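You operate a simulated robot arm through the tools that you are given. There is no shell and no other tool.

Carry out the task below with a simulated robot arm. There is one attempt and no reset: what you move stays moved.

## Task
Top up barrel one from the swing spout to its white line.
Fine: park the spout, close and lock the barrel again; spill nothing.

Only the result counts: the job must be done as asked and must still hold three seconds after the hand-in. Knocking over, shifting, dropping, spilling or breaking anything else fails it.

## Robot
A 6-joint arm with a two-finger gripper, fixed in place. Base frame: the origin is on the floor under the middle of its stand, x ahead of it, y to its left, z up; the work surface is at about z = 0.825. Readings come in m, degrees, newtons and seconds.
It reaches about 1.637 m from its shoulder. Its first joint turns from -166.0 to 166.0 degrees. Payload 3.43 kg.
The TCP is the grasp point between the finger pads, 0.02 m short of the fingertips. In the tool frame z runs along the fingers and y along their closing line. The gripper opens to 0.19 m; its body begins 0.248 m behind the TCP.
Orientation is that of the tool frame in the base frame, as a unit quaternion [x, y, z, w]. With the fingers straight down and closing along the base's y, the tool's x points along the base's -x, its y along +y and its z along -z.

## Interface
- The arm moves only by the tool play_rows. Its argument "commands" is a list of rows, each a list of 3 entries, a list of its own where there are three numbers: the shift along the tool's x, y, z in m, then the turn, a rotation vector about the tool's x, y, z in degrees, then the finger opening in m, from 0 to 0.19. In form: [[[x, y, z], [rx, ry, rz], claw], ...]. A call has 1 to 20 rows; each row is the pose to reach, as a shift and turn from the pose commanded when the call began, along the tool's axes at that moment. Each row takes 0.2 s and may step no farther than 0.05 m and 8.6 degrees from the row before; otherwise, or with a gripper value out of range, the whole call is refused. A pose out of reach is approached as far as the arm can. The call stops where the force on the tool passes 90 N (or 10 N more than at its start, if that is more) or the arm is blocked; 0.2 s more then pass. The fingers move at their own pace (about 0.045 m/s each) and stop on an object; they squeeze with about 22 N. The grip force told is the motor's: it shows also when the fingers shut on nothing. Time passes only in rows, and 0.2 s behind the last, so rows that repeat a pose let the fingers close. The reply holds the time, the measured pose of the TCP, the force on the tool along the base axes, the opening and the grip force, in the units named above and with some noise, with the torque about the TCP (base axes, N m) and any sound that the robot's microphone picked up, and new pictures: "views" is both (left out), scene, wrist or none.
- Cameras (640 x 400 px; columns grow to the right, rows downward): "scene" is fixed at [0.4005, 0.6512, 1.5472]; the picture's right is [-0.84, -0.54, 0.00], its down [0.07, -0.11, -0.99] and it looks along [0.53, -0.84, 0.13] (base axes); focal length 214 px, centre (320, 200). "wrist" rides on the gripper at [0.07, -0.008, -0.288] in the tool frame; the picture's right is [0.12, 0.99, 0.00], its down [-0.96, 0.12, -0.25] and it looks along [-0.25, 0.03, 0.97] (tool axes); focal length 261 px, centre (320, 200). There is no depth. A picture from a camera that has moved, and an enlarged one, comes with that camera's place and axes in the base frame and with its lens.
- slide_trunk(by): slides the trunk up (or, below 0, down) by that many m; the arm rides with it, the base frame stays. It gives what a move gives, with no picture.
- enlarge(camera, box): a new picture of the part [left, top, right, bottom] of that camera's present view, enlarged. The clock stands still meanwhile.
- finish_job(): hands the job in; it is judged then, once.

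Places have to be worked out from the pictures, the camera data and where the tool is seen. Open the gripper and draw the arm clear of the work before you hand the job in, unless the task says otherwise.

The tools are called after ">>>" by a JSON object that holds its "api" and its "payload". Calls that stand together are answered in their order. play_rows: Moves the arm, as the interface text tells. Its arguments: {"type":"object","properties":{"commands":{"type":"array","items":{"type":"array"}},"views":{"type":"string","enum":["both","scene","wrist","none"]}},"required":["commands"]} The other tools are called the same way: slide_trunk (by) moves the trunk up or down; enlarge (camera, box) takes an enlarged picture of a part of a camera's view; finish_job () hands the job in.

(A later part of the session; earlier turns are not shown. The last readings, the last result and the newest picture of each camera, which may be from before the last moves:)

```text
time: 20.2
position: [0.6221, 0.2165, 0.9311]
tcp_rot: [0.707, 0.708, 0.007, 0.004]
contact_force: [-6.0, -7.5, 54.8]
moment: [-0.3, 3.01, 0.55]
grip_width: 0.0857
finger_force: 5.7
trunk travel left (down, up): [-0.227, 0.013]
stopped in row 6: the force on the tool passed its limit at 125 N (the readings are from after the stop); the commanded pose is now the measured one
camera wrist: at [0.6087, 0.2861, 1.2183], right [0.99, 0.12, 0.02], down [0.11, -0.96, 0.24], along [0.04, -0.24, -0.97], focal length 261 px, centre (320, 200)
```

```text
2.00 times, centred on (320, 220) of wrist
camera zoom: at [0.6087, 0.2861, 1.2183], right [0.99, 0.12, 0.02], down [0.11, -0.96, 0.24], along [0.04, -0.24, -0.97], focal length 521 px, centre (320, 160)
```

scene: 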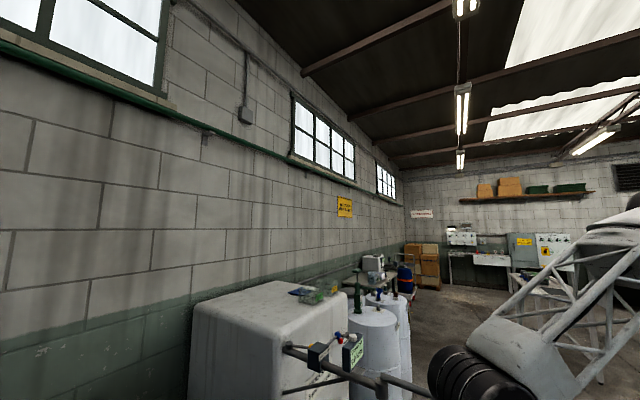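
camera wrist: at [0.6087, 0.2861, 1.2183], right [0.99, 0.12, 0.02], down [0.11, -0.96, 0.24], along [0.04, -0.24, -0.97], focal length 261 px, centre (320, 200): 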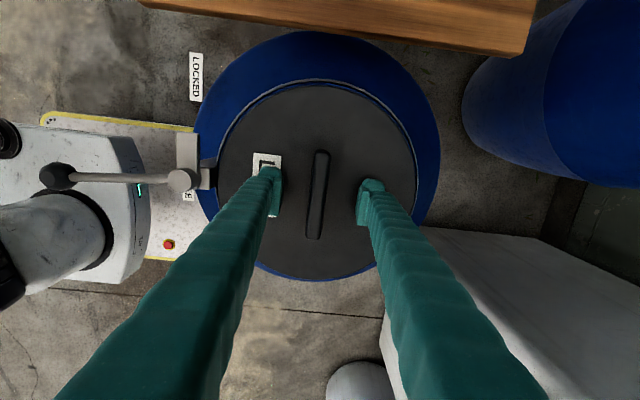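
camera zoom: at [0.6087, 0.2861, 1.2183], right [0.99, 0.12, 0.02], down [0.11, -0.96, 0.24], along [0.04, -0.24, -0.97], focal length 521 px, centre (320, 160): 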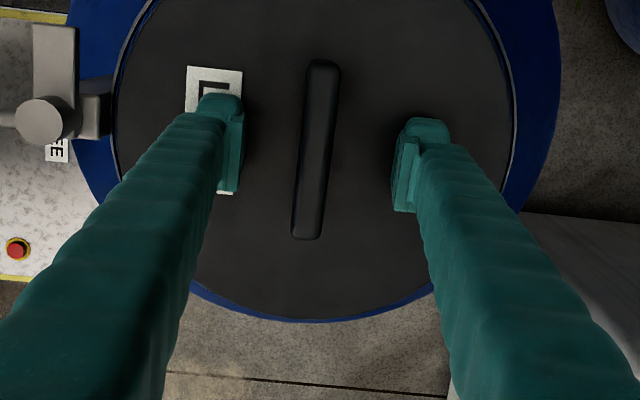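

The fingertips met the lid surface, so the lid top is at about z = 0.91, higher than I judged; the lid still looks seated. I'll rise about 1 cm with the tilt corrected, then close on the handle.

>>> {"api": "play_rows", "payload": {"commands": [[[0, -0.003, -0.005], [0.5, -0.1, 0], 0.08], [[0, -0.003, -0.01], [0.9, -0.25, 0], 0.08], [[0, -0.003, -0.01], [0.9, -0.25, 0], 0.06], [[0, -0.003, -0.01], [0.9, -0.25, 0], 0.05]], "views": "wrist"}}

>>> {"api": "enlarge", "payload": {"camera": "wrist", "box": [220, 100, 420, 300]}}

```text
time: 21.2
position: [0.6212, 0.2178, 0.9375]
tcp_rot: [0.707, 0.707, -0.001, -0.001]
contact_force: [0.5, -0.8, 0.6]
moment: [0.03, -0.02, 0.0]
grip_width: 0.05
finger_force: 0.0
trunk travel left (down, up): [-0.227, 0.013]
camera wrist: at [0.6119, 0.2901, 1.2242], right [0.99, 0.12, 0.0], down [0.12, -0.96, 0.25], along [0.03, -0.25, -0.97], focal length 261 px, centre (320, 200)
```

wrist: 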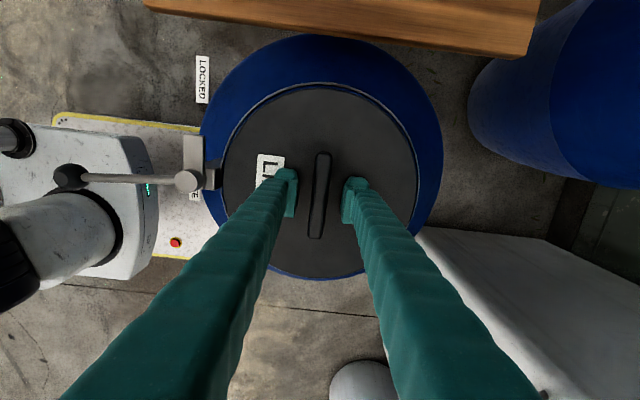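

```text
2.00 times, centred on (320, 200) of wrist
camera zoom: at [0.6119, 0.2901, 1.2242], right [0.99, 0.12, 0.0], down [0.12, -0.96, 0.25], along [0.03, -0.25, -0.97], focal length 521 px, centre (320, 200)
```

zoom: 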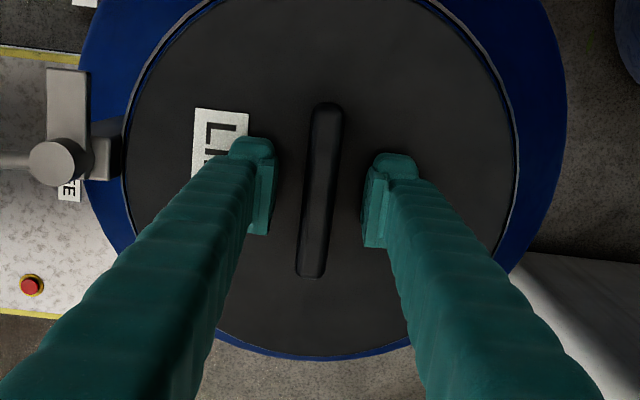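

No load and the handle sits between the pads. I'll close the fingers on it.

>>> {"api": "play_rows", "payload": {"commands": [[[0, 0, 0], [0, 0, 0], 0.03], [[0, 0, 0], [0, 0, 0], 0.01], [[0, 0, 0], [0, 0, 0], 0.0], [[0, 0, 0], [0, 0, 0], 0.0], [[0, 0, 0], [0, 0, 0], 0.0]], "views": "wrist"}}

```text
time: 22.4
position: [0.6196, 0.2191, 0.9373]
tcp_rot: [0.708, 0.706, -0.001, -0.001]
contact_force: [-1.0, -0.5, -0.1]
moment: [-0.07, 0.03, 0.01]
grip_width: 0.0172
finger_force: 21.8
trunk travel left (down, up): [-0.227, 0.013]
camera wrist: at [0.612, 0.2899, 1.2244], right [0.99, 0.12, 0.0], down [0.12, -0.96, 0.25], along [0.03, -0.25, -0.97], focal length 261 px, centre (320, 200)
```

wrist: 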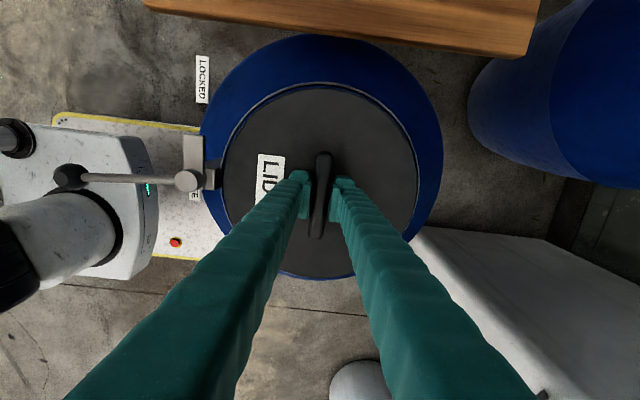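

The handle is held (0.017 m wide, 22 N). I'll lift slowly and watch the force.

>>> {"api": "play_rows", "payload": {"commands": [[[0, 0, -0.01], [0, 0, 0], 0.0], [[0, 0, -0.02], [0, 0, 0], 0.0], [[0, 0, -0.035], [0, 0, 0], 0.0], [[0, 0, -0.05], [0, 0, 0], 0.0], [[0, 0, -0.06], [0, 0, 0], 0.0]]}}

```text
time: 23.6
position: [0.6212, 0.2199, 0.9966]
tcp_rot: [0.707, 0.707, -0.002, -0.002]
contact_force: [0.4, 0.7, -4.1]
moment: [-0.01, 0.02, -0.02]
grip_width: 0.0172
finger_force: 22.2
trunk travel left (down, up): [-0.227, 0.013]
camera wrist: at [0.6129, 0.2897, 1.2846], right [0.99, 0.12, 0.0], down [0.12, -0.96, 0.25], along [0.03, -0.25, -0.97], focal length 261 px, centre (320, 200)
```

scene: 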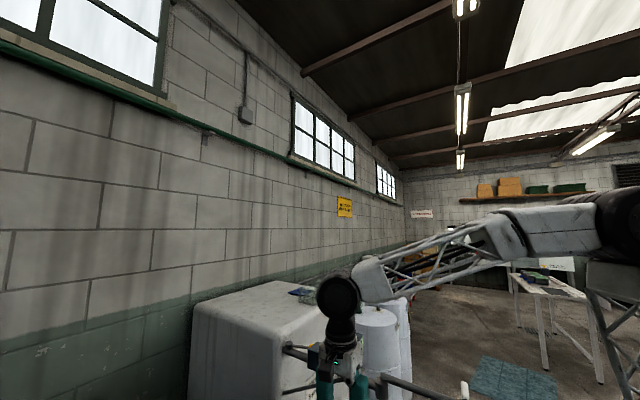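
wrist: 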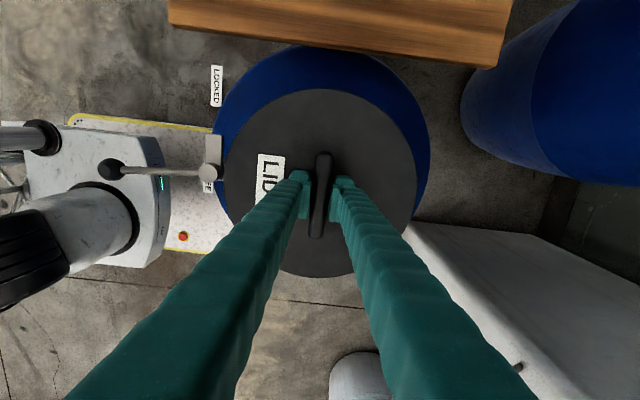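

The lid is free, about 4 N. I'll raise it further and carry it over the wooden board toward (0.62, 0.62).

>>> {"api": "play_rows", "payload": {"commands": [[[0, 0, -0.03], [0, 0, 0], 0.0], [[0, 0, -0.06], [0, 0, 0], 0.0], [[0.03, 0, -0.06], [0, 0, 0], 0.0], [[0.07, 0, -0.06], [0, 0, 0], 0.0], [[0.11, 0, -0.06], [0, 0, 0], 0.0], [[0.15, 0, -0.06], [0, 0, 0], 0.0], [[0.19, 0, -0.06], [0, 0, 0], 0.0], [[0.23, 0, -0.06], [0, 0, 0], 0.0], [[0.27, 0, -0.06], [0, 0, 0], 0.0], [[0.31, 0, -0.06], [0, 0, 0], 0.0], [[0.35, 0, -0.06], [0, 0, 0], 0.0], [[0.38, 0, -0.06], [0, 0, 0], 0.0], [[0.4, 0, -0.06], [0, 0, 0], 0.0], [[0.4, 0, -0.06], [0, 0, 0], 0.0]]}}

>>> {"api": "enlarge", "payload": {"camera": "wrist", "box": [160, 150, 480, 350]}}

```text
time: 26.6
position: [0.62, 0.6161, 1.0559]
tcp_rot: [0.707, 0.707, -0.001, -0.001]
contact_force: [0.7, 0.3, -3.1]
moment: [-0.02, 0.01, 0.03]
grip_width: 0.0169
finger_force: 22.7
trunk travel left (down, up): [-0.227, 0.013]
camera wrist: at [0.6121, 0.6875, 1.3428], right [0.99, 0.12, 0.0], down [0.12, -0.96, 0.25], along [0.03, -0.25, -0.97], focal length 261 px, centre (320, 200)
```

scene: 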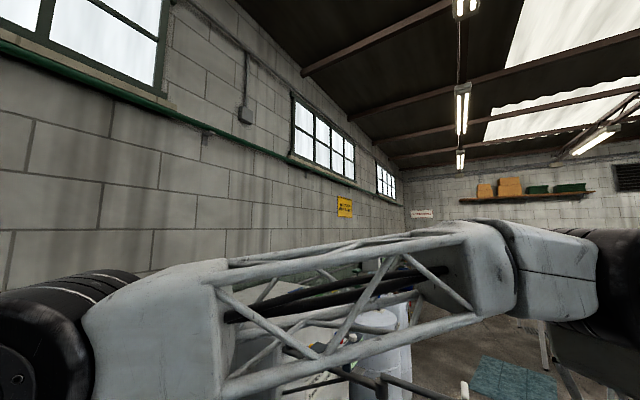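
wrist: 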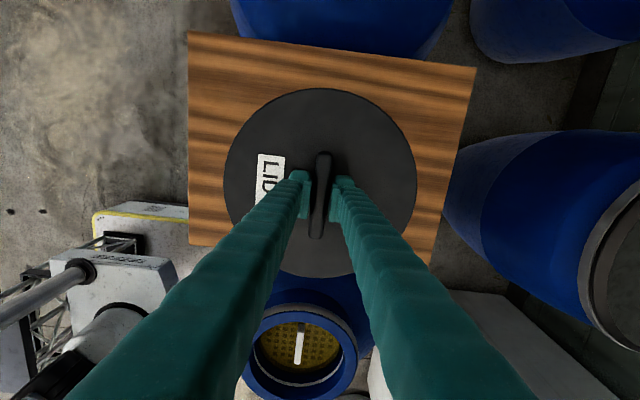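

```text
2.00 times, centred on (320, 250) of wrist
camera zoom: at [0.6121, 0.6875, 1.3428], right [0.99, 0.12, 0.0], down [0.12, -0.96, 0.25], along [0.03, -0.25, -0.97], focal length 521 px, centre (320, 100)
```

zoom: 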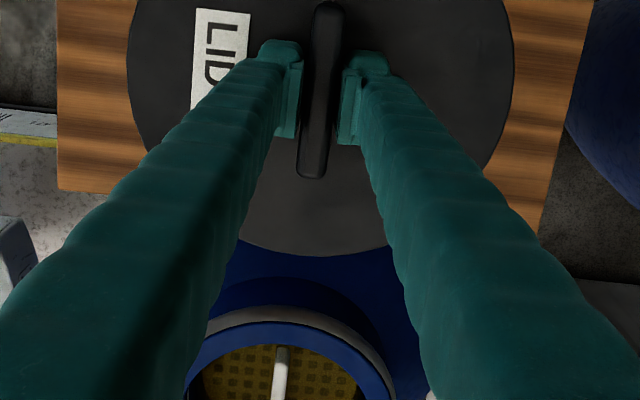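

The lid hangs over the board with margin all round, and in the opened barrel I glimpse a yellow mesh and a white bar. I'll lower the lid toward the board.

>>> {"api": "play_rows", "payload": {"commands": [[[0, 0, 0.04], [0, 0, 0], 0.0], [[0, 0, 0.08], [0, 0, 0], 0.0], [[0, 0, 0.12], [0, 0, 0], 0.0], [[0, 0, 0.145], [0, 0, 0], 0.0], [[0, 0, 0.155], [0, 0, 0], 0.0], [[0, 0, 0.155], [0, 0, 0], 0.0]], "views": "wrist"}}

```text
time: 28.0
position: [0.6218, 0.6187, 0.9019]
tcp_rot: [0.707, 0.707, -0.001, -0.001]
contact_force: [-0.7, -0.6, -3.5]
moment: [-0.03, 0.03, -0.01]
grip_width: 0.0169
finger_force: 22.2
trunk travel left (down, up): [-0.227, 0.013]
camera wrist: at [0.6129, 0.6894, 1.1888], right [0.99, 0.12, 0.0], down [0.12, -0.96, 0.25], along [0.03, -0.25, -0.97], focal length 261 px, centre (320, 200)
```

wrist: 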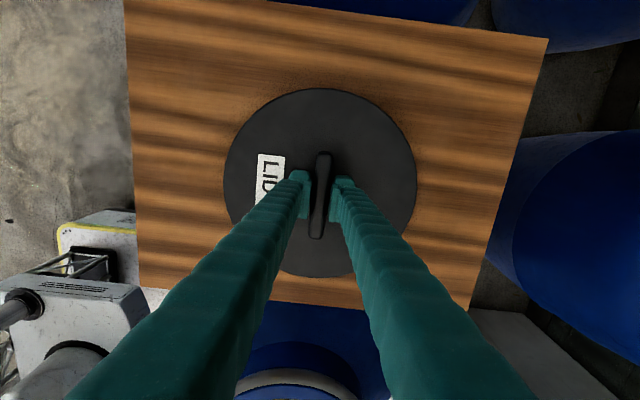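

Still hanging free (3.5 N). I'll continue down in small steps.

>>> {"api": "play_rows", "payload": {"commands": [[[0, 0, 0.006], [0, 0, 0], 0.0], [[0, 0, 0.012], [0, 0, 0], 0.0], [[0, 0, 0.018], [0, 0, 0], 0.0], [[0, 0, 0.018], [0, 0, 0], 0.0]], "views": "wrist"}}

```text
time: 29.0
position: [0.6211, 0.6196, 0.8826]
tcp_rot: [0.707, 0.707, -0.002, -0.002]
contact_force: [0.7, -0.1, -3.2]
moment: [0.0, 0.01, -0.03]
grip_width: 0.0172
finger_force: 22.3
trunk travel left (down, up): [-0.227, 0.013]
camera wrist: at [0.6122, 0.6892, 1.1702], right [0.99, 0.12, 0.0], down [0.12, -0.96, 0.25], along [0.03, -0.25, -0.97], focal length 261 px, centre (320, 200)
```

wrist: 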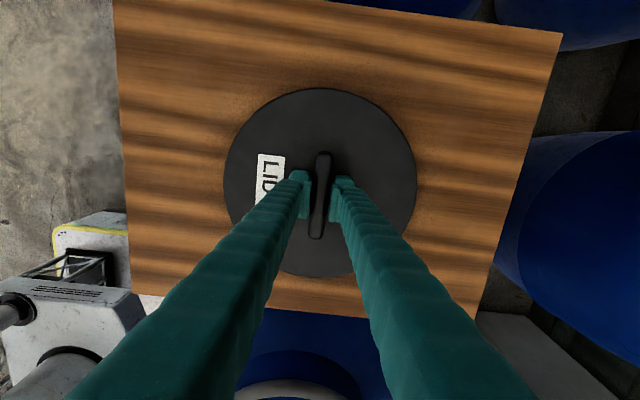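

Not touching yet; continuing down in small steps.

>>> {"api": "play_rows", "payload": {"commands": [[[0, 0, 0.004], [0, 0, 0], 0.0], [[0, 0, 0.008], [0, 0, 0], 0.0], [[0, 0, 0.012], [0, 0, 0], 0.0], [[0, 0, 0.012], [0, 0, 0], 0.0]], "views": "wrist"}}

```text
time: 30.0
position: [0.6212, 0.6192, 0.8734]
tcp_rot: [0.707, 0.707, 0.001, -0.001]
contact_force: [3.0, 2.8, 34.0]
moment: [0.02, -0.08, 0.02]
grip_width: 0.0173
finger_force: 21.9
trunk travel left (down, up): [-0.227, 0.013]
camera wrist: at [0.6114, 0.6889, 1.1613], right [0.99, 0.12, 0.0], down [0.12, -0.96, 0.24], along [0.03, -0.24, -0.97], focal length 261 px, centre (320, 200)
```

wrist: 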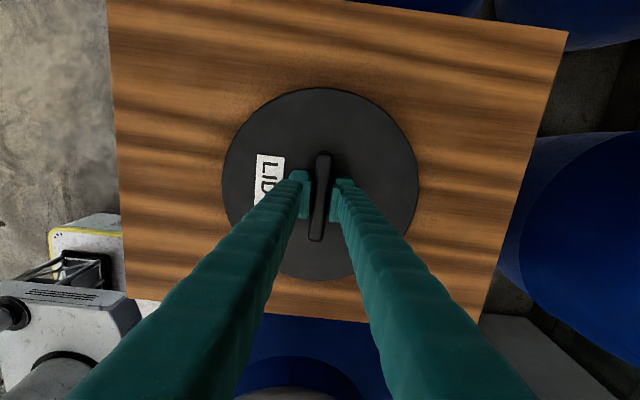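

The lid is on the board (rest height TCP ≈ 0.874). I'll ease off the pressure, open, and rise.

>>> {"api": "play_rows", "payload": {"commands": [[[0, 0, -0.003], [0, 0, 0], 0.0], [[0, 0, -0.003], [0, 0, 0], 0.02], [[0, 0, -0.003], [0, 0, 0], 0.05], [[0, 0, -0.003], [0, 0, 0], 0.06], [[0, 0, -0.02], [0, 0, 0], 0.06], [[0, 0, -0.05], [0, 0, 0], 0.06], [[0, 0, -0.09], [0, 0, 0], 0.06], [[0, 0, -0.13], [0, 0, 0], 0.06], [[0, 0, -0.17], [0, 0, 0], 0.06], [[0, 0, -0.21], [0, 0, 0], 0.06], [[0, 0, -0.25], [0, 0, 0], 0.06], [[0, 0, -0.29], [0, 0, 0], 0.06], [[0, 0, -0.33], [0, 0, 0], 0.06], [[0, 0, -0.37], [0, 0, 0], 0.06], [[0, 0, -0.37], [0, 0, 0], 0.06]], "views": "wrist"}}

>>> {"api": "enlarge", "payload": {"camera": "wrist", "box": [220, 200, 420, 330]}}

```text
time: 33.2
position: [0.6221, 0.6184, 1.2411]
tcp_rot: [0.707, 0.707, -0.002, -0.001]
contact_force: [-0.1, 0.1, -0.7]
moment: [-0.02, -0.01, 0.0]
grip_width: 0.06
finger_force: 0.0
trunk travel left (down, up): [-0.227, 0.013]
camera wrist: at [0.613, 0.689, 1.528], right [0.99, 0.12, 0.0], down [0.12, -0.96, 0.25], along [0.03, -0.25, -0.97], focal length 261 px, centre (320, 200)
```

wrist: 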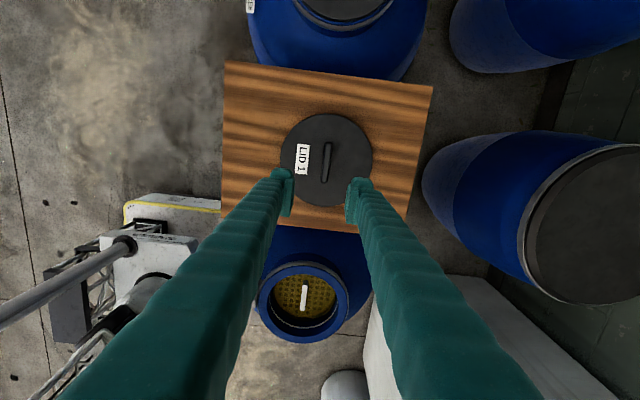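

```text
3.08 times, centred on (320, 265) of wrist
camera zoom: at [0.613, 0.689, 1.528], right [0.99, 0.12, 0.0], down [0.12, -0.96, 0.25], along [0.03, -0.25, -0.97], focal length 802 px, centre (320, 0)
```

zoom: 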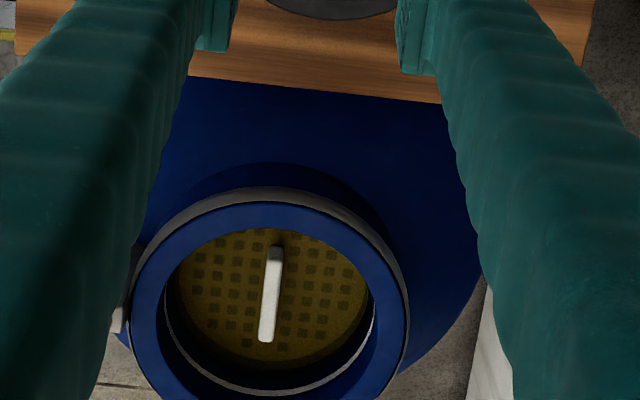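

The lid rests on the board. In the barrel I see a yellowish brine surface over a perforated plate with a white grip, and a thin white ring on the inner neck wall. I'll move over the mouth to look closely.

>>> {"api": "play_rows", "payload": {"commands": [[[-0.05, 0, 0], [0, 0, 0], 0.06], [[-0.1, 0, 0], [0, 0, 0], 0.06], [[-0.15, 0, 0], [0, 0, 0], 0.06], [[-0.2, 0, 0], [0, 0, 0], 0.08], [[-0.25, 0, 0], [0, 0, 0], 0.1], [[-0.29, 0, 0], [0, 0, 0], 0.12], [[-0.29, 0, 0], [0, 0, 0], 0.14], [[-0.29, 0, 0], [0, 0, 0], 0.16]], "views": "wrist"}}

>>> {"api": "enlarge", "payload": {"camera": "wrist", "box": [250, 140, 390, 240]}}

```text
time: 35.0
position: [0.6207, 0.3282, 1.2434]
tcp_rot: [0.707, 0.707, -0.002, -0.001]
contact_force: [-0.6, 0.6, 0.4]
moment: [0.03, 0.0, -0.02]
grip_width: 0.1602
finger_force: 0.3
trunk travel left (down, up): [-0.227, 0.013]
camera wrist: at [0.612, 0.3986, 1.5304], right [0.99, 0.12, 0.0], down [0.12, -0.96, 0.25], along [0.03, -0.25, -0.97], focal length 261 px, centre (320, 200)
```

wrist: 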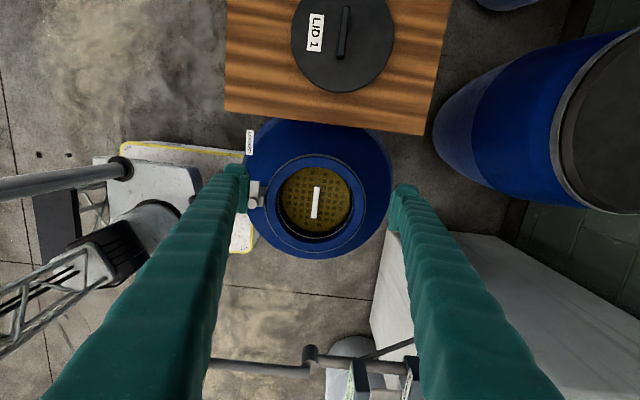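

```text
4.00 times, centred on (320, 190) of wrist
camera zoom: at [0.612, 0.3986, 1.5304], right [0.99, 0.12, 0.0], down [0.12, -0.96, 0.25], along [0.03, -0.25, -0.97], focal length 1043 px, centre (320, 240)
```

zoom: 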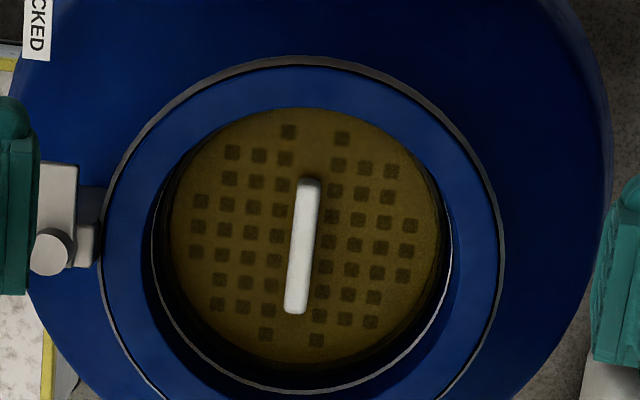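

The thin white ring runs round the inner neck, with the brine surface a little below it. Now I go to the swing arm: hover over its pipe at about (0.50, -0.125) with the fingers closing across it.

>>> {"api": "play_rows", "payload": {"commands": [[[-0.0378, -0.01, 0], [0, 0, -7.5], 0.14], [[-0.0755, -0.02, 0], [0, 0, -15], 0.12], [[-0.1133, -0.03, 0], [0, 0, -22.5], 0.1], [[-0.151, -0.04, 0], [0, 0, -30], 0.1], [[-0.1888, -0.05, 0], [0, 0, -37.5], 0.1], [[-0.2265, -0.06, 0], [0, 0, -45], 0.1], [[-0.2643, -0.07, 0], [0, 0, -52.5], 0.1], [[-0.302, -0.08, 0], [0, 0, -60], 0.1], [[-0.3398, -0.09, 0], [0, 0, -67.5], 0.1], [[-0.3775, -0.1, 0], [0, 0, -75], 0.1], [[-0.4153, -0.11, 0], [0, 0, -82.5], 0.1], [[-0.453, -0.12, 0], [0, 0, -90], 0.1], [[-0.453, -0.12, 0], [0, 0, -90], 0.1]]}}

>>> {"api": "enlarge", "payload": {"camera": "wrist", "box": [220, 60, 420, 300]}}

>>> {"api": "enlarge", "payload": {"camera": "scene", "box": [360, 300, 520, 400]}}

```text
time: 37.8
position: [0.5019, -0.124, 1.2414]
tcp_rot: [0.0, 1.0, 0.001, -0.002]
contact_force: [-0.1, 0.4, 0.2]
moment: [-0.02, 0.03, 0.0]
grip_width: 0.1
finger_force: 0.1
trunk travel left (down, up): [-0.227, 0.013]
camera wrist: at [0.4312, -0.1339, 1.5279], right [-0.12, 0.99, 0.0], down [0.96, 0.12, 0.24], along [0.24, 0.03, -0.97], focal length 261 px, centre (320, 200)
```

scene: 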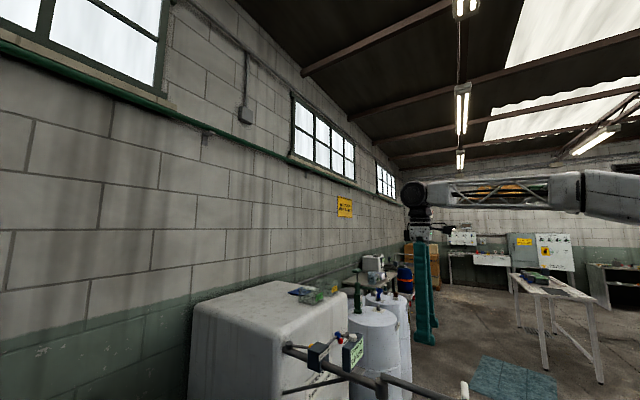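
wrist: 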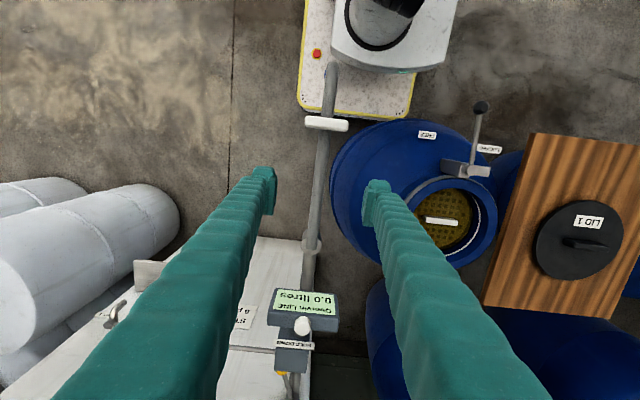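

```text
1.67 times, centred on (320, 180) of wrist
camera zoom: at [0.4312, -0.1339, 1.5279], right [-0.12, 0.99, 0.0], down [0.96, 0.12, 0.24], along [0.24, 0.03, -0.97], focal length 434 px, centre (320, 233)
```

zoom: 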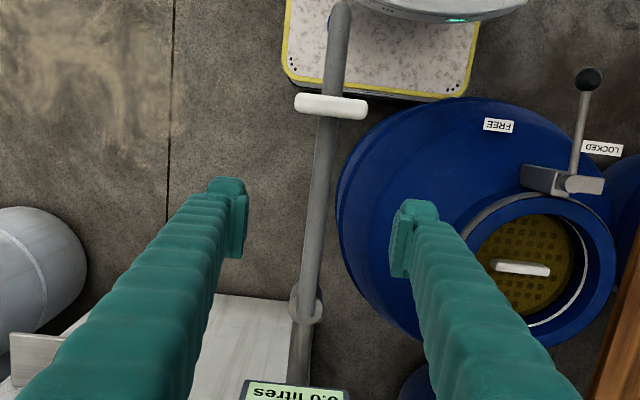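

```text
4.00 times, centred on (440, 350) of scene
camera zoom: at [0.4005, 0.6512, 1.5472], right [-0.84, -0.54, 0.0], down [0.07, -0.11, -0.99], along [0.53, -0.84, 0.13], focal length 858 px, centre (-160, -400)
```

zoom: 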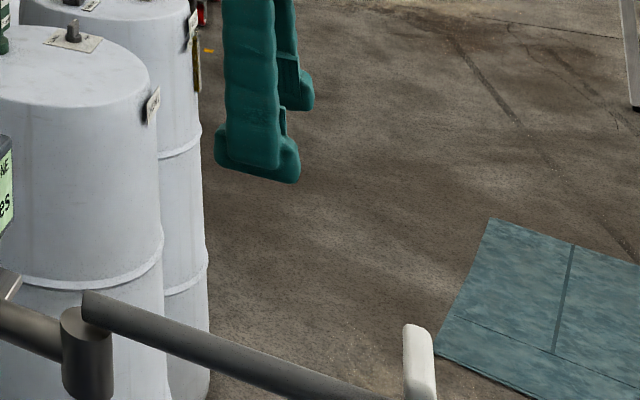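

Pipe axis works out at y = -0.124, z ≈ 1.067, with the crossbar centred at x = 0.414. I'll come down astride the pipe at x ≈ 0.463 and form a loose cage.

>>> {"api": "play_rows", "payload": {"commands": [[[0.02, 0, 0.03], [0, 0, 0], 0.08], [[0.039, 0, 0.07], [0, 0, 0], 0.07], [[0.039, 0, 0.11], [0, 0, 0], 0.07], [[0.039, 0, 0.14], [0, 0, 0], 0.07], [[0.039, 0, 0.165], [0, 0, 0], 0.07], [[0.039, 0, 0.181], [0, 0, 0], 0.07], [[0.039, 0, 0.181], [0, 0, 0], 0.07]]}}

>>> {"api": "enlarge", "payload": {"camera": "wrist", "box": [220, 60, 420, 300]}}

>>> {"api": "enlarge", "payload": {"camera": "scene", "box": [360, 300, 520, 400]}}

```text
time: 39.4
position: [0.465, -0.1246, 1.0603]
tcp_rot: [0.0, 1.0, 0.0, -0.002]
contact_force: [-0.5, 0.9, -0.1]
moment: [0.0, 0.01, 0.01]
grip_width: 0.0698
finger_force: 0.1
trunk travel left (down, up): [-0.227, 0.013]
camera wrist: at [0.3933, -0.1325, 1.3474], right [-0.12, 0.99, 0.0], down [0.96, 0.11, 0.24], along [0.24, 0.03, -0.97], focal length 261 px, centre (320, 200)
```

scene: 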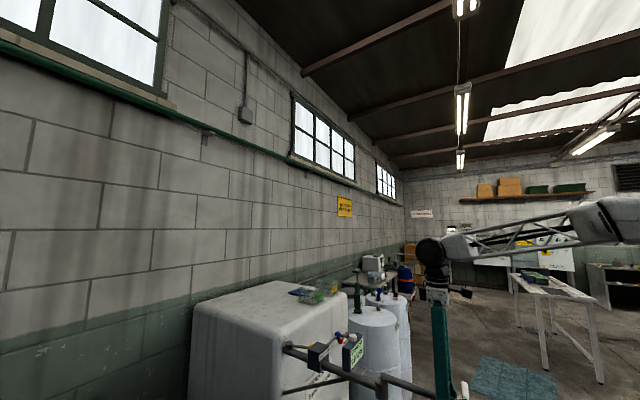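
wrist: 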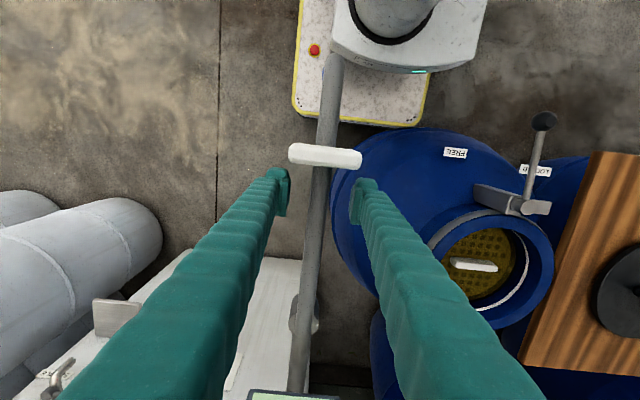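

```text
1.67 times, centred on (320, 180) of wrist
camera zoom: at [0.3933, -0.1325, 1.3474], right [-0.12, 0.99, 0.0], down [0.96, 0.11, 0.24], along [0.24, 0.03, -0.97], focal length 434 px, centre (320, 233)
```

zoom: 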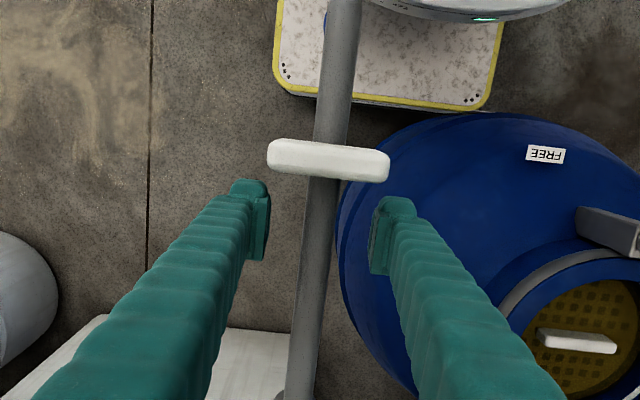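

```text
4.00 times, centred on (440, 350) of scene
camera zoom: at [0.4005, 0.6512, 1.5472], right [-0.84, -0.54, 0.0], down [0.07, -0.11, -0.99], along [0.53, -0.84, 0.13], focal length 858 px, centre (-160, -400)
```

zoom: 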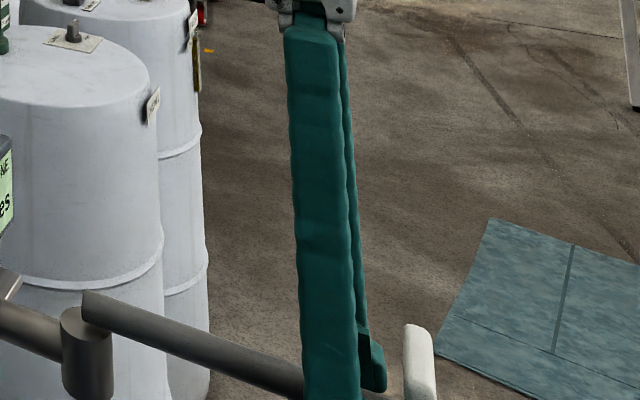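

The pipe sits between the fingers. I'll narrow the cage and swing the arm clockwise about (0.645, -0.123), first 40°, then look.

>>> {"api": "play_rows", "payload": {"commands": [[[0, 0, 0], [0, 0, 0], 0.04], [[0, 0, 0], [0, 0, 0], 0.04], [[-0.0005, 0.0157, 0], [0, 0, 5], 0.04], [[-0.0025, 0.0313, 0], [0, 0, 10], 0.04], [[-0.0057, 0.0467, 0], [0, 0, 15], 0.04], [[-0.0103, 0.0617, 0], [0, 0, 20], 0.04], [[-0.0162, 0.0762, 0], [0, 0, 25], 0.04], [[-0.0233, 0.0902, 0], [0, 0, 30], 0.04], [[-0.0316, 0.1035, 0], [0, 0, 35], 0.04], [[-0.0411, 0.1161, 0], [0, 0, 40], 0.04]]}}

>>> {"api": "enlarge", "payload": {"camera": "wrist", "box": [200, 60, 440, 300]}}

```text
time: 41.6
position: [0.5037, -0.0083, 1.0626]
tcp_rot: [0.343, 0.939, 0.0, -0.002]
contact_force: [0.2, 0.0, 0.0]
moment: [0.05, -0.09, -0.04]
grip_width: 0.0401
finger_force: 0.2
trunk travel left (down, up): [-0.227, 0.013]
camera wrist: at [0.4439, 0.0303, 1.3501], right [0.55, 0.84, 0.0], down [0.81, -0.53, 0.24], along [0.2, -0.14, -0.97], focal length 261 px, centre (320, 200)
```

scene: 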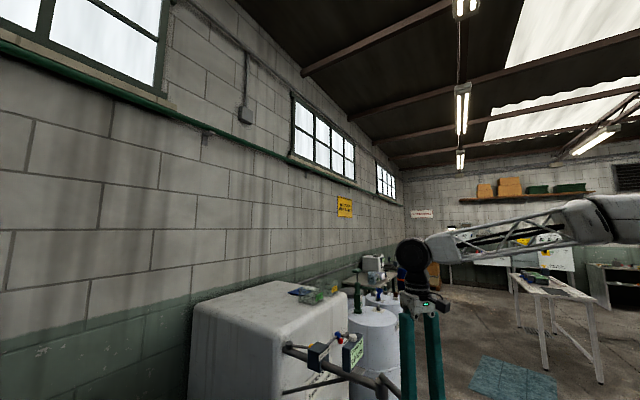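
wrist: 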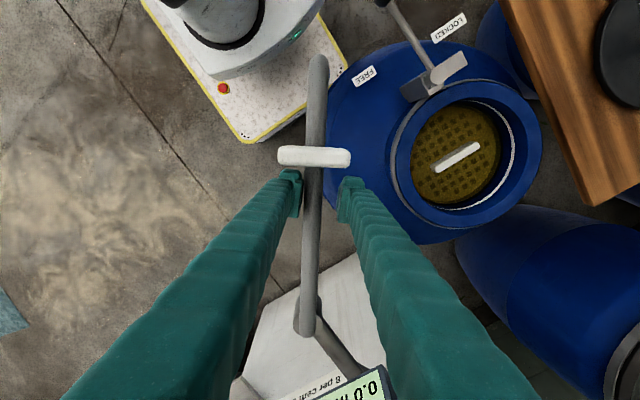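

```text
1.67 times, centred on (320, 180) of wrist
camera zoom: at [0.4439, 0.0303, 1.3501], right [0.55, 0.84, 0.0], down [0.81, -0.53, 0.24], along [0.2, -0.14, -0.97], focal length 434 px, centre (320, 233)
```

zoom: 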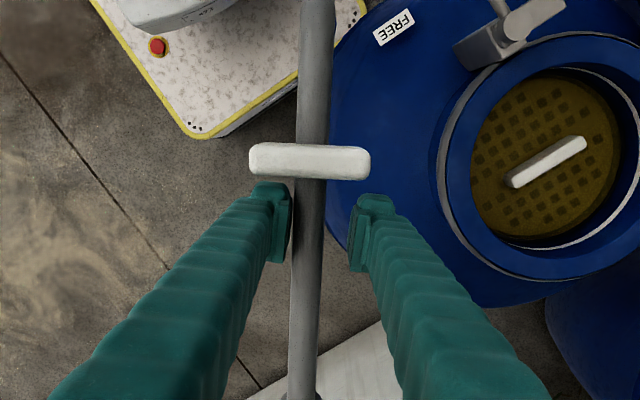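

Smooth, no load. I'll continue the same arc another 45° to bring the nozzle over the mouth.

>>> {"api": "play_rows", "payload": {"commands": [[[-0.0005, 0.0157, 0], [0, 0, 5], 0.04], [[-0.0025, 0.0313, 0], [0, 0, 10], 0.04], [[-0.0057, 0.0467, 0], [0, 0, 15], 0.04], [[-0.0103, 0.0617, 0], [0, 0, 20], 0.04], [[-0.0162, 0.0762, 0], [0, 0, 25], 0.04], [[-0.0233, 0.0902, 0], [0, 0, 30], 0.04], [[-0.0316, 0.1035, 0], [0, 0, 35], 0.04], [[-0.0411, 0.1161, 0], [0, 0, 40], 0.04], [[-0.0516, 0.1277, 0], [0, 0, 45], 0.04]]}}

>>> {"api": "enlarge", "payload": {"camera": "wrist", "box": [200, 40, 440, 280]}}

```text
time: 43.6
position: [0.6248, 0.0566, 1.0606]
tcp_rot: [0.676, 0.737, -0.001, -0.001]
contact_force: [0.0, 0.1, 0.2]
moment: [0.02, -0.06, 0.01]
grip_width: 0.0402
finger_force: 0.0
trunk travel left (down, up): [-0.227, 0.013]
camera wrist: at [0.6099, 0.1262, 1.3492], right [0.98, 0.2, 0.0], down [0.2, -0.95, 0.25], along [0.05, -0.24, -0.97], focal length 261 px, centre (320, 200)
```

scene: 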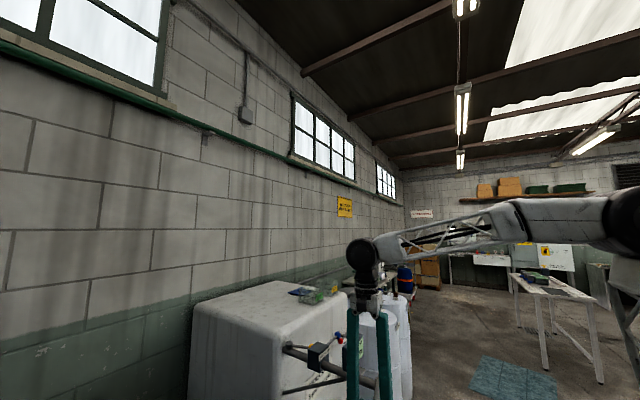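
wrist: 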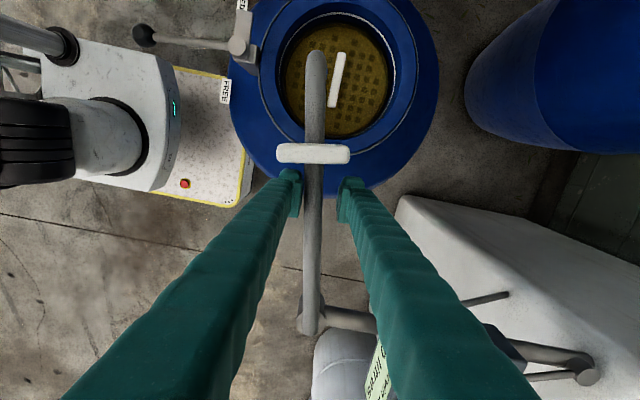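

```text
1.67 times, centred on (320, 160) of wrist
camera zoom: at [0.6099, 0.1262, 1.3492], right [0.98, 0.2, 0.0], down [0.2, -0.95, 0.25], along [0.05, -0.24, -0.97], focal length 434 px, centre (320, 267)
```

zoom: 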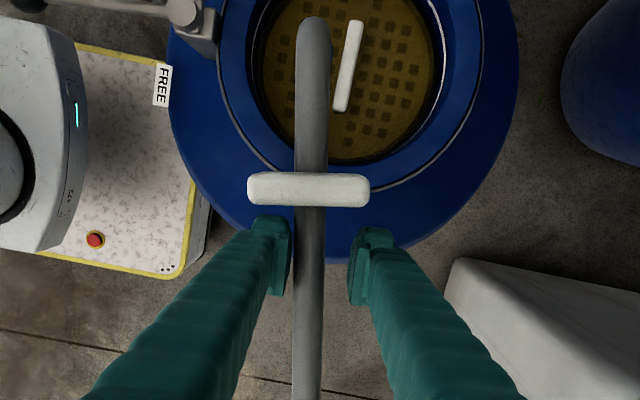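

The nozzle end is at about (0.590, 0.199) while the mouth centre is near (0.620, 0.219). A further 4° puts it nearly central; then I'll open and rise.

>>> {"api": "play_rows", "payload": {"commands": [[[-0.0001, 0.0063, 0], [0, 0, 2], 0.04], [[-0.0004, 0.0126, 0], [0, 0, 4], 0.04], [[-0.0004, 0.0126, 0], [0, 0, 4], 0.04], [[-0.0004, 0.0126, 0], [0, 0, 4], 0.06], [[-0.0004, 0.0126, -0.02], [0, 0, 4], 0.07], [[-0.0004, 0.0126, -0.06], [0, 0, 4], 0.07], [[-0.0004, 0.0126, -0.1], [0, 0, 4], 0.07], [[-0.0004, 0.0126, -0.14], [0, 0, 4], 0.07], [[-0.0004, 0.0126, -0.18], [0, 0, 4], 0.07], [[-0.0004, 0.0126, -0.18], [0, 0, 4], 0.07]]}}

>>> {"api": "enlarge", "payload": {"camera": "wrist", "box": [200, 40, 440, 280]}}

```text
time: 45.8
position: [0.6371, 0.0614, 1.2399]
tcp_rot: [0.7, 0.714, -0.001, -0.001]
contact_force: [0.8, 0.6, 0.9]
moment: [0.0, 0.0, -0.01]
grip_width: 0.0696
finger_force: 0.1
trunk travel left (down, up): [-0.227, 0.013]
camera wrist: at [0.6278, 0.1301, 1.5275], right [0.99, 0.14, 0.0], down [0.13, -0.96, 0.25], along [0.03, -0.24, -0.97], focal length 261 px, centre (320, 200)
```

scene: 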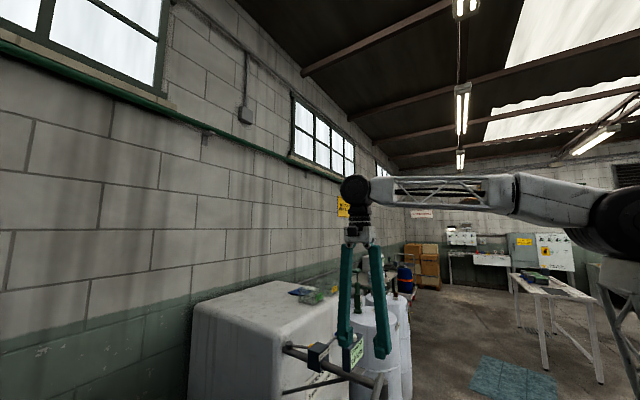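
wrist: 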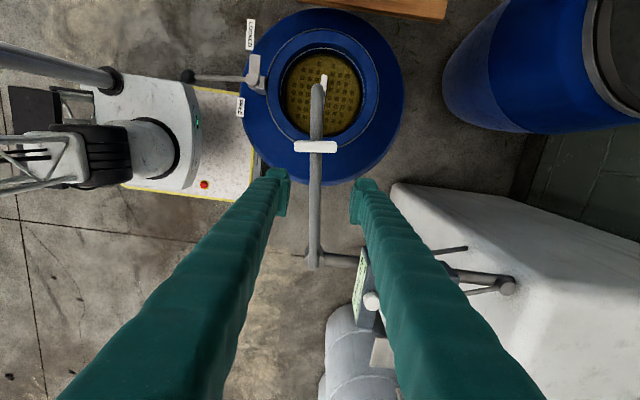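

```text
1.67 times, centred on (320, 160) of wrist
camera zoom: at [0.6278, 0.1301, 1.5275], right [0.99, 0.14, 0.0], down [0.13, -0.96, 0.25], along [0.03, -0.24, -0.97], focal length 434 px, centre (320, 267)
```

zoom: 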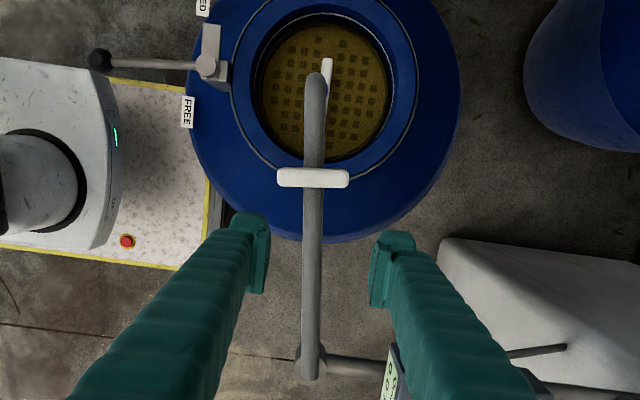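

The nozzle now stands at about (0.612, 0.199), well within the mouth. Next I go to the blue hold-down lever with closed fingers, yawed about -48° so that the wrist camera keeps the barrel mouth in view.

>>> {"api": "play_rows", "payload": {"commands": [[[-0.0205, 0.0148, 0], [0, 0, -7.61], 0.06], [[-0.041, 0.0295, 0], [0, 0, -15.22], 0.04], [[-0.0614, 0.0443, 0], [0, 0, -22.83], 0.02], [[-0.0819, 0.059, 0], [0, 0, -30.44], 0.0], [[-0.1024, 0.0738, 0], [0, 0, -38.06], 0.0], [[-0.1229, 0.0885, 0], [0, 0, -45.67], 0.0], [[-0.1434, 0.1033, 0], [0, 0, -53.28], 0.0], [[-0.1639, 0.118, 0], [0, 0, -60.89], 0.0], [[-0.1843, 0.1328, 0], [0, 0, -68.5], 0.0], [[-0.2048, 0.1476, 0], [0, 0, -76.11], 0.0], [[-0.2253, 0.1623, 0], [0, 0, -83.72], 0.0], [[-0.2458, 0.1771, 0], [0, 0, -91.33], 0.0], [[-0.2663, 0.1918, 0], [0, 0, -98.94], 0.0], [[-0.2868, 0.2066, 0], [0, 0, -106.56], 0.0], [[-0.3073, 0.2213, 0], [0, 0, -114.17], 0.0], [[-0.3277, 0.2361, 0], [0, 0, -121.78], 0.0], [[-0.3482, 0.2508, 0], [0, 0, -129.39], 0.0], [[-0.3687, 0.2656, 0], [0, 0, -137], 0.0], [[-0.3687, 0.2656, 0], [0, 0, -137], 0.0]]}}

>>> {"api": "enlarge", "payload": {"camera": "wrist", "box": [480, 180, 640, 380]}}

>>> {"api": "enlarge", "payload": {"camera": "wrist", "box": [200, 100, 480, 300]}}

>>> {"api": "enlarge", "payload": {"camera": "scene", "box": [270, 310, 420, 400]}}

```text
time: 49.8
position: [0.9111, -0.3079, 1.2367]
tcp_rot: [-0.407, 0.913, -0.001, -0.001]
contact_force: [-0.8, 0.0, 0.0]
moment: [0.03, 0.06, -0.05]
grip_width: 0.0
finger_force: 21.8
trunk travel left (down, up): [-0.227, 0.013]
camera wrist: at [0.8688, -0.3652, 1.5239], right [-0.82, 0.58, 0.0], down [0.56, 0.79, 0.25], along [0.14, 0.2, -0.97], focal length 261 px, centre (320, 200)
```

scene: 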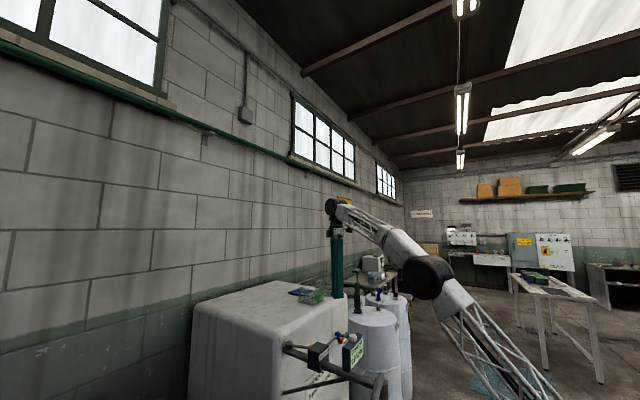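
wrist: 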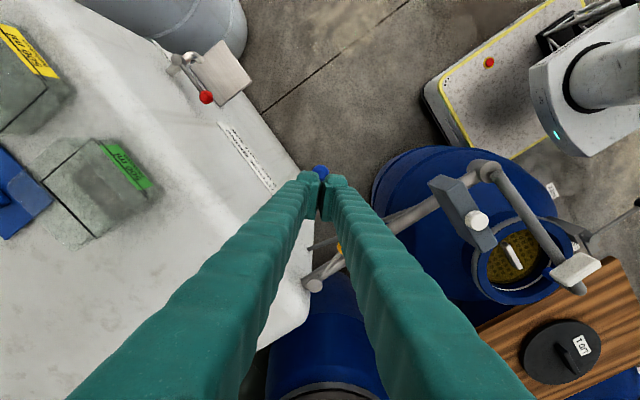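

```text
2.00 times, centred on (560, 280) of wrist
camera zoom: at [0.8688, -0.3652, 1.5239], right [-0.82, 0.58, 0.0], down [0.56, 0.79, 0.25], along [0.14, 0.2, -0.97], focal length 521 px, centre (-160, 40)
```

zoom: 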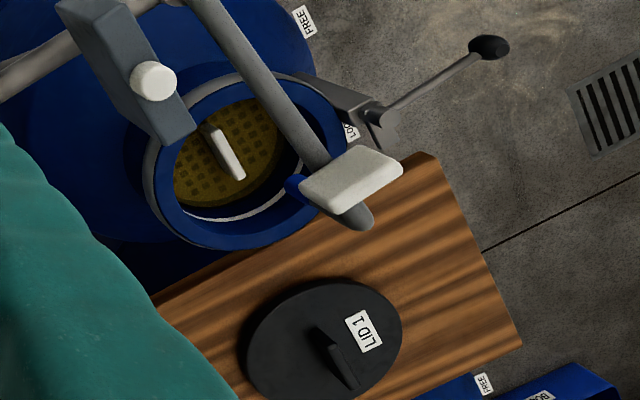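

```text
2.00 times, centred on (340, 200) of wrist
camera zoom: at [0.8688, -0.3652, 1.5239], right [-0.82, 0.58, 0.0], down [0.56, 0.79, 0.25], along [0.14, 0.2, -0.97], focal length 521 px, centre (280, 200)
```

zoom: 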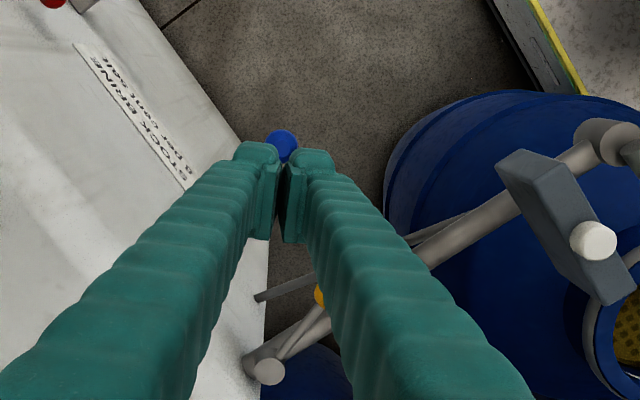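

```text
4.27 times, centred on (345, 355) of scene
camera zoom: at [0.4005, 0.6512, 1.5472], right [-0.84, -0.54, 0.0], down [0.07, -0.11, -0.99], along [0.53, -0.84, 0.13], focal length 915 px, centre (213, -461)
```

zoom: 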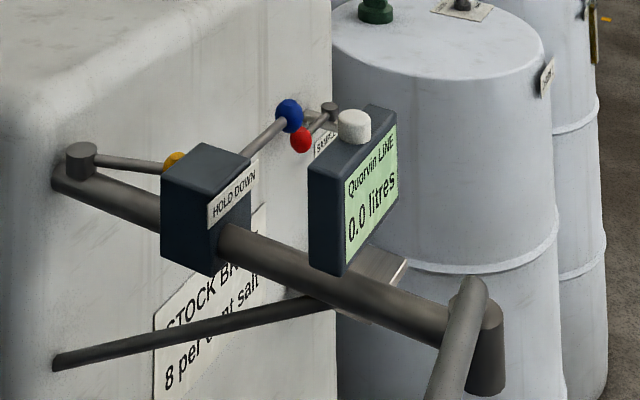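

The blue ball lies directly below the closed fingertips and the mouth with the nozzle is in the right of the wrist view. I'll descend to just above the ball and look again.

>>> {"api": "play_rows", "payload": {"commands": [[[0, 0, 0.04], [0, 0, 0], 0.0], [[0, 0, 0.08], [0, 0, 0], 0.0], [[0, 0, 0.11], [0, 0, 0], 0.0], [[0, 0, 0.135], [0, 0, 0], 0.0], [[0, 0, 0.135], [0, 0, 0], 0.0]]}}

>>> {"api": "enlarge", "payload": {"camera": "wrist", "box": [460, 180, 640, 400]}}

>>> {"api": "enlarge", "payload": {"camera": "scene", "box": [270, 310, 420, 400]}}

```text
time: 51.0
position: [0.9095, -0.305, 1.1015]
tcp_rot: [-0.407, 0.913, 0.002, -0.002]
contact_force: [0.0, -0.7, 0.0]
moment: [0.03, 0.03, -0.01]
grip_width: 0.0
finger_force: 22.2
trunk travel left (down, up): [-0.227, 0.013]
camera wrist: at [0.8684, -0.3631, 1.3898], right [-0.82, 0.58, 0.0], down [0.56, 0.79, 0.25], along [0.14, 0.2, -0.97], focal length 261 px, centre (320, 200)
```

scene: 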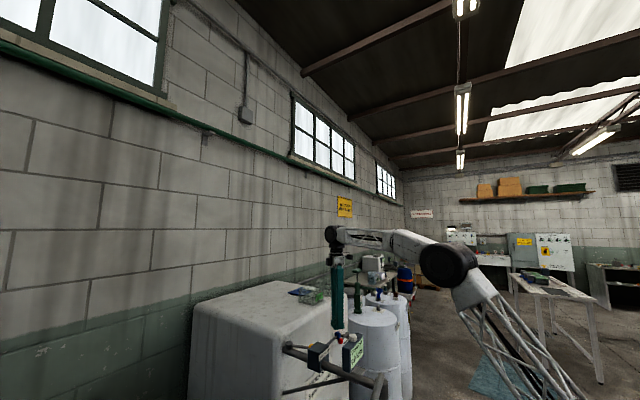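
wrist: 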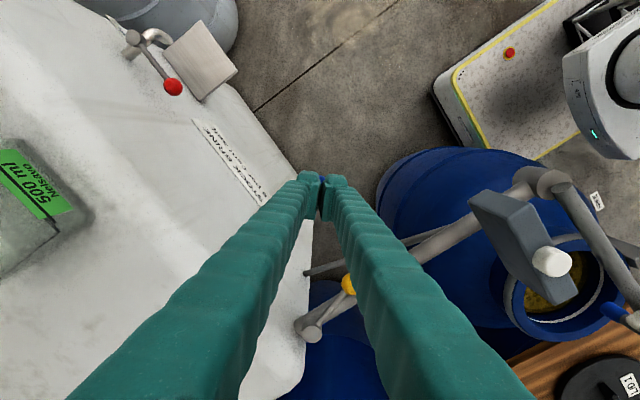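

```text
1.82 times, centred on (550, 290) of wrist
camera zoom: at [0.8684, -0.3631, 1.3898], right [-0.82, 0.58, 0.0], down [0.56, 0.79, 0.25], along [0.14, 0.2, -0.97], focal length 474 px, centre (-98, 36)
```

zoom: 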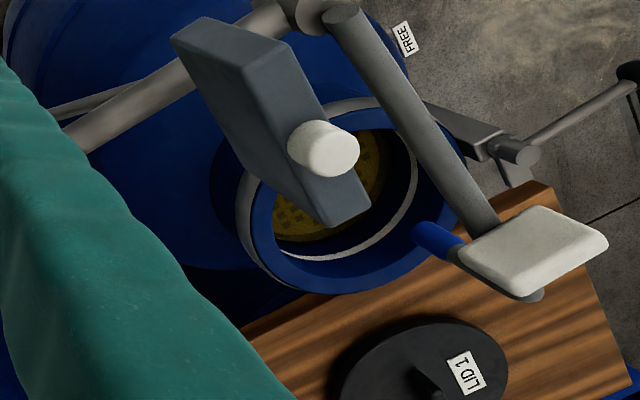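

```text
4.27 times, centred on (345, 355) of scene
camera zoom: at [0.4005, 0.6512, 1.5472], right [-0.84, -0.54, 0.0], down [0.07, -0.11, -0.99], along [0.53, -0.84, 0.13], focal length 915 px, centre (213, -461)
```

zoom: 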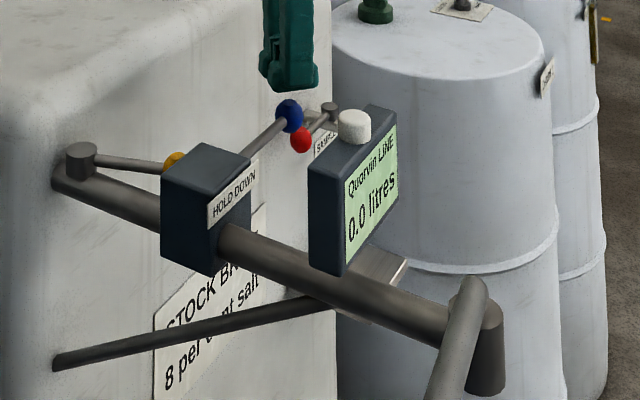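

The fingertips hover just over the blue ball; the meter (0.0 litres) and the white line on the barrel's far wall are both visible. I'll take a baseline close-up of the level.

>>> {"api": "enlarge", "payload": {"camera": "wrist", "box": [505, 235, 625, 345]}}

```text
3.64 times, centred on (565, 290) of wrist
camera zoom: at [0.8684, -0.3631, 1.3898], right [-0.82, 0.58, 0.0], down [0.56, 0.79, 0.25], along [0.14, 0.2, -0.97], focal length 948 px, centre (-571, -127)
```

zoom: 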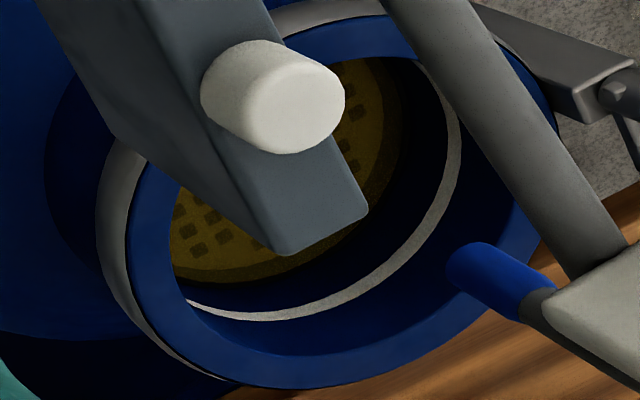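

The dark wall strip between brine and white line suggests roughly 4 cm to fill. I'll press the blue ball in small steps and read the force, the meter and any sound.

>>> {"api": "play_rows", "payload": {"commands": [[[0, 0, 0.01], [0, 0, 0], 0.0], [[0, 0, 0.02], [0, 0, 0], 0.0], [[0, 0, 0.025], [0, 0, 0], 0.0]]}}

>>> {"api": "enlarge", "payload": {"camera": "scene", "box": [270, 310, 420, 400]}}

```text
time: 51.8
position: [0.9096, -0.3073, 1.0792]
tcp_rot: [-0.407, 0.913, 0.001, -0.002]
contact_force: [0.6, -0.5, 1.3]
moment: [0.01, -0.04, -0.04]
grip_width: 0.0
finger_force: 21.5
trunk travel left (down, up): [-0.227, 0.013]
camera wrist: at [0.8678, -0.3653, 1.3664], right [-0.82, 0.58, 0.0], down [0.56, 0.79, 0.25], along [0.14, 0.2, -0.97], focal length 261 px, centre (320, 200)
```

scene: 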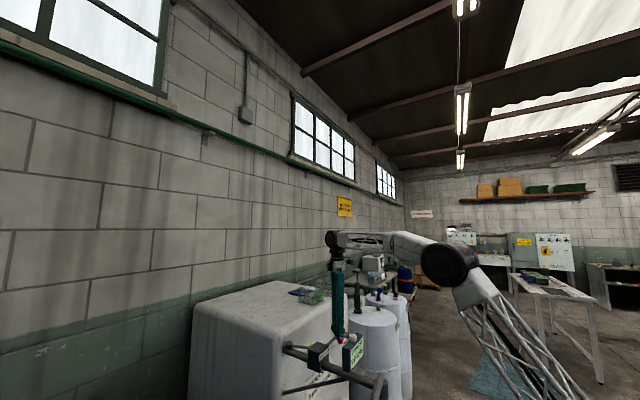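
wrist: 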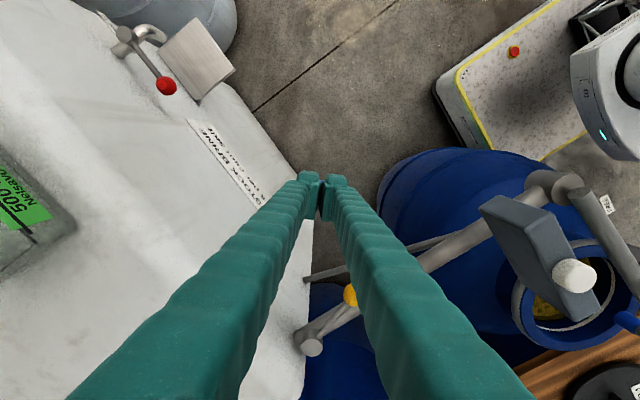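

```text
4.27 times, centred on (345, 355) of scene
camera zoom: at [0.4005, 0.6512, 1.5472], right [-0.84, -0.54, 0.0], down [0.07, -0.11, -0.99], along [0.53, -0.84, 0.13], focal length 915 px, centre (213, -461)
```

zoom: 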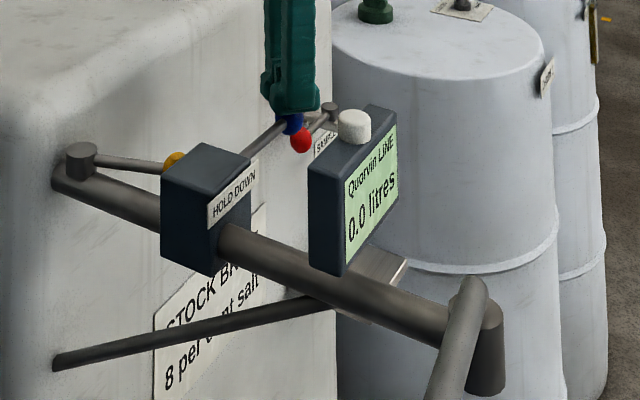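

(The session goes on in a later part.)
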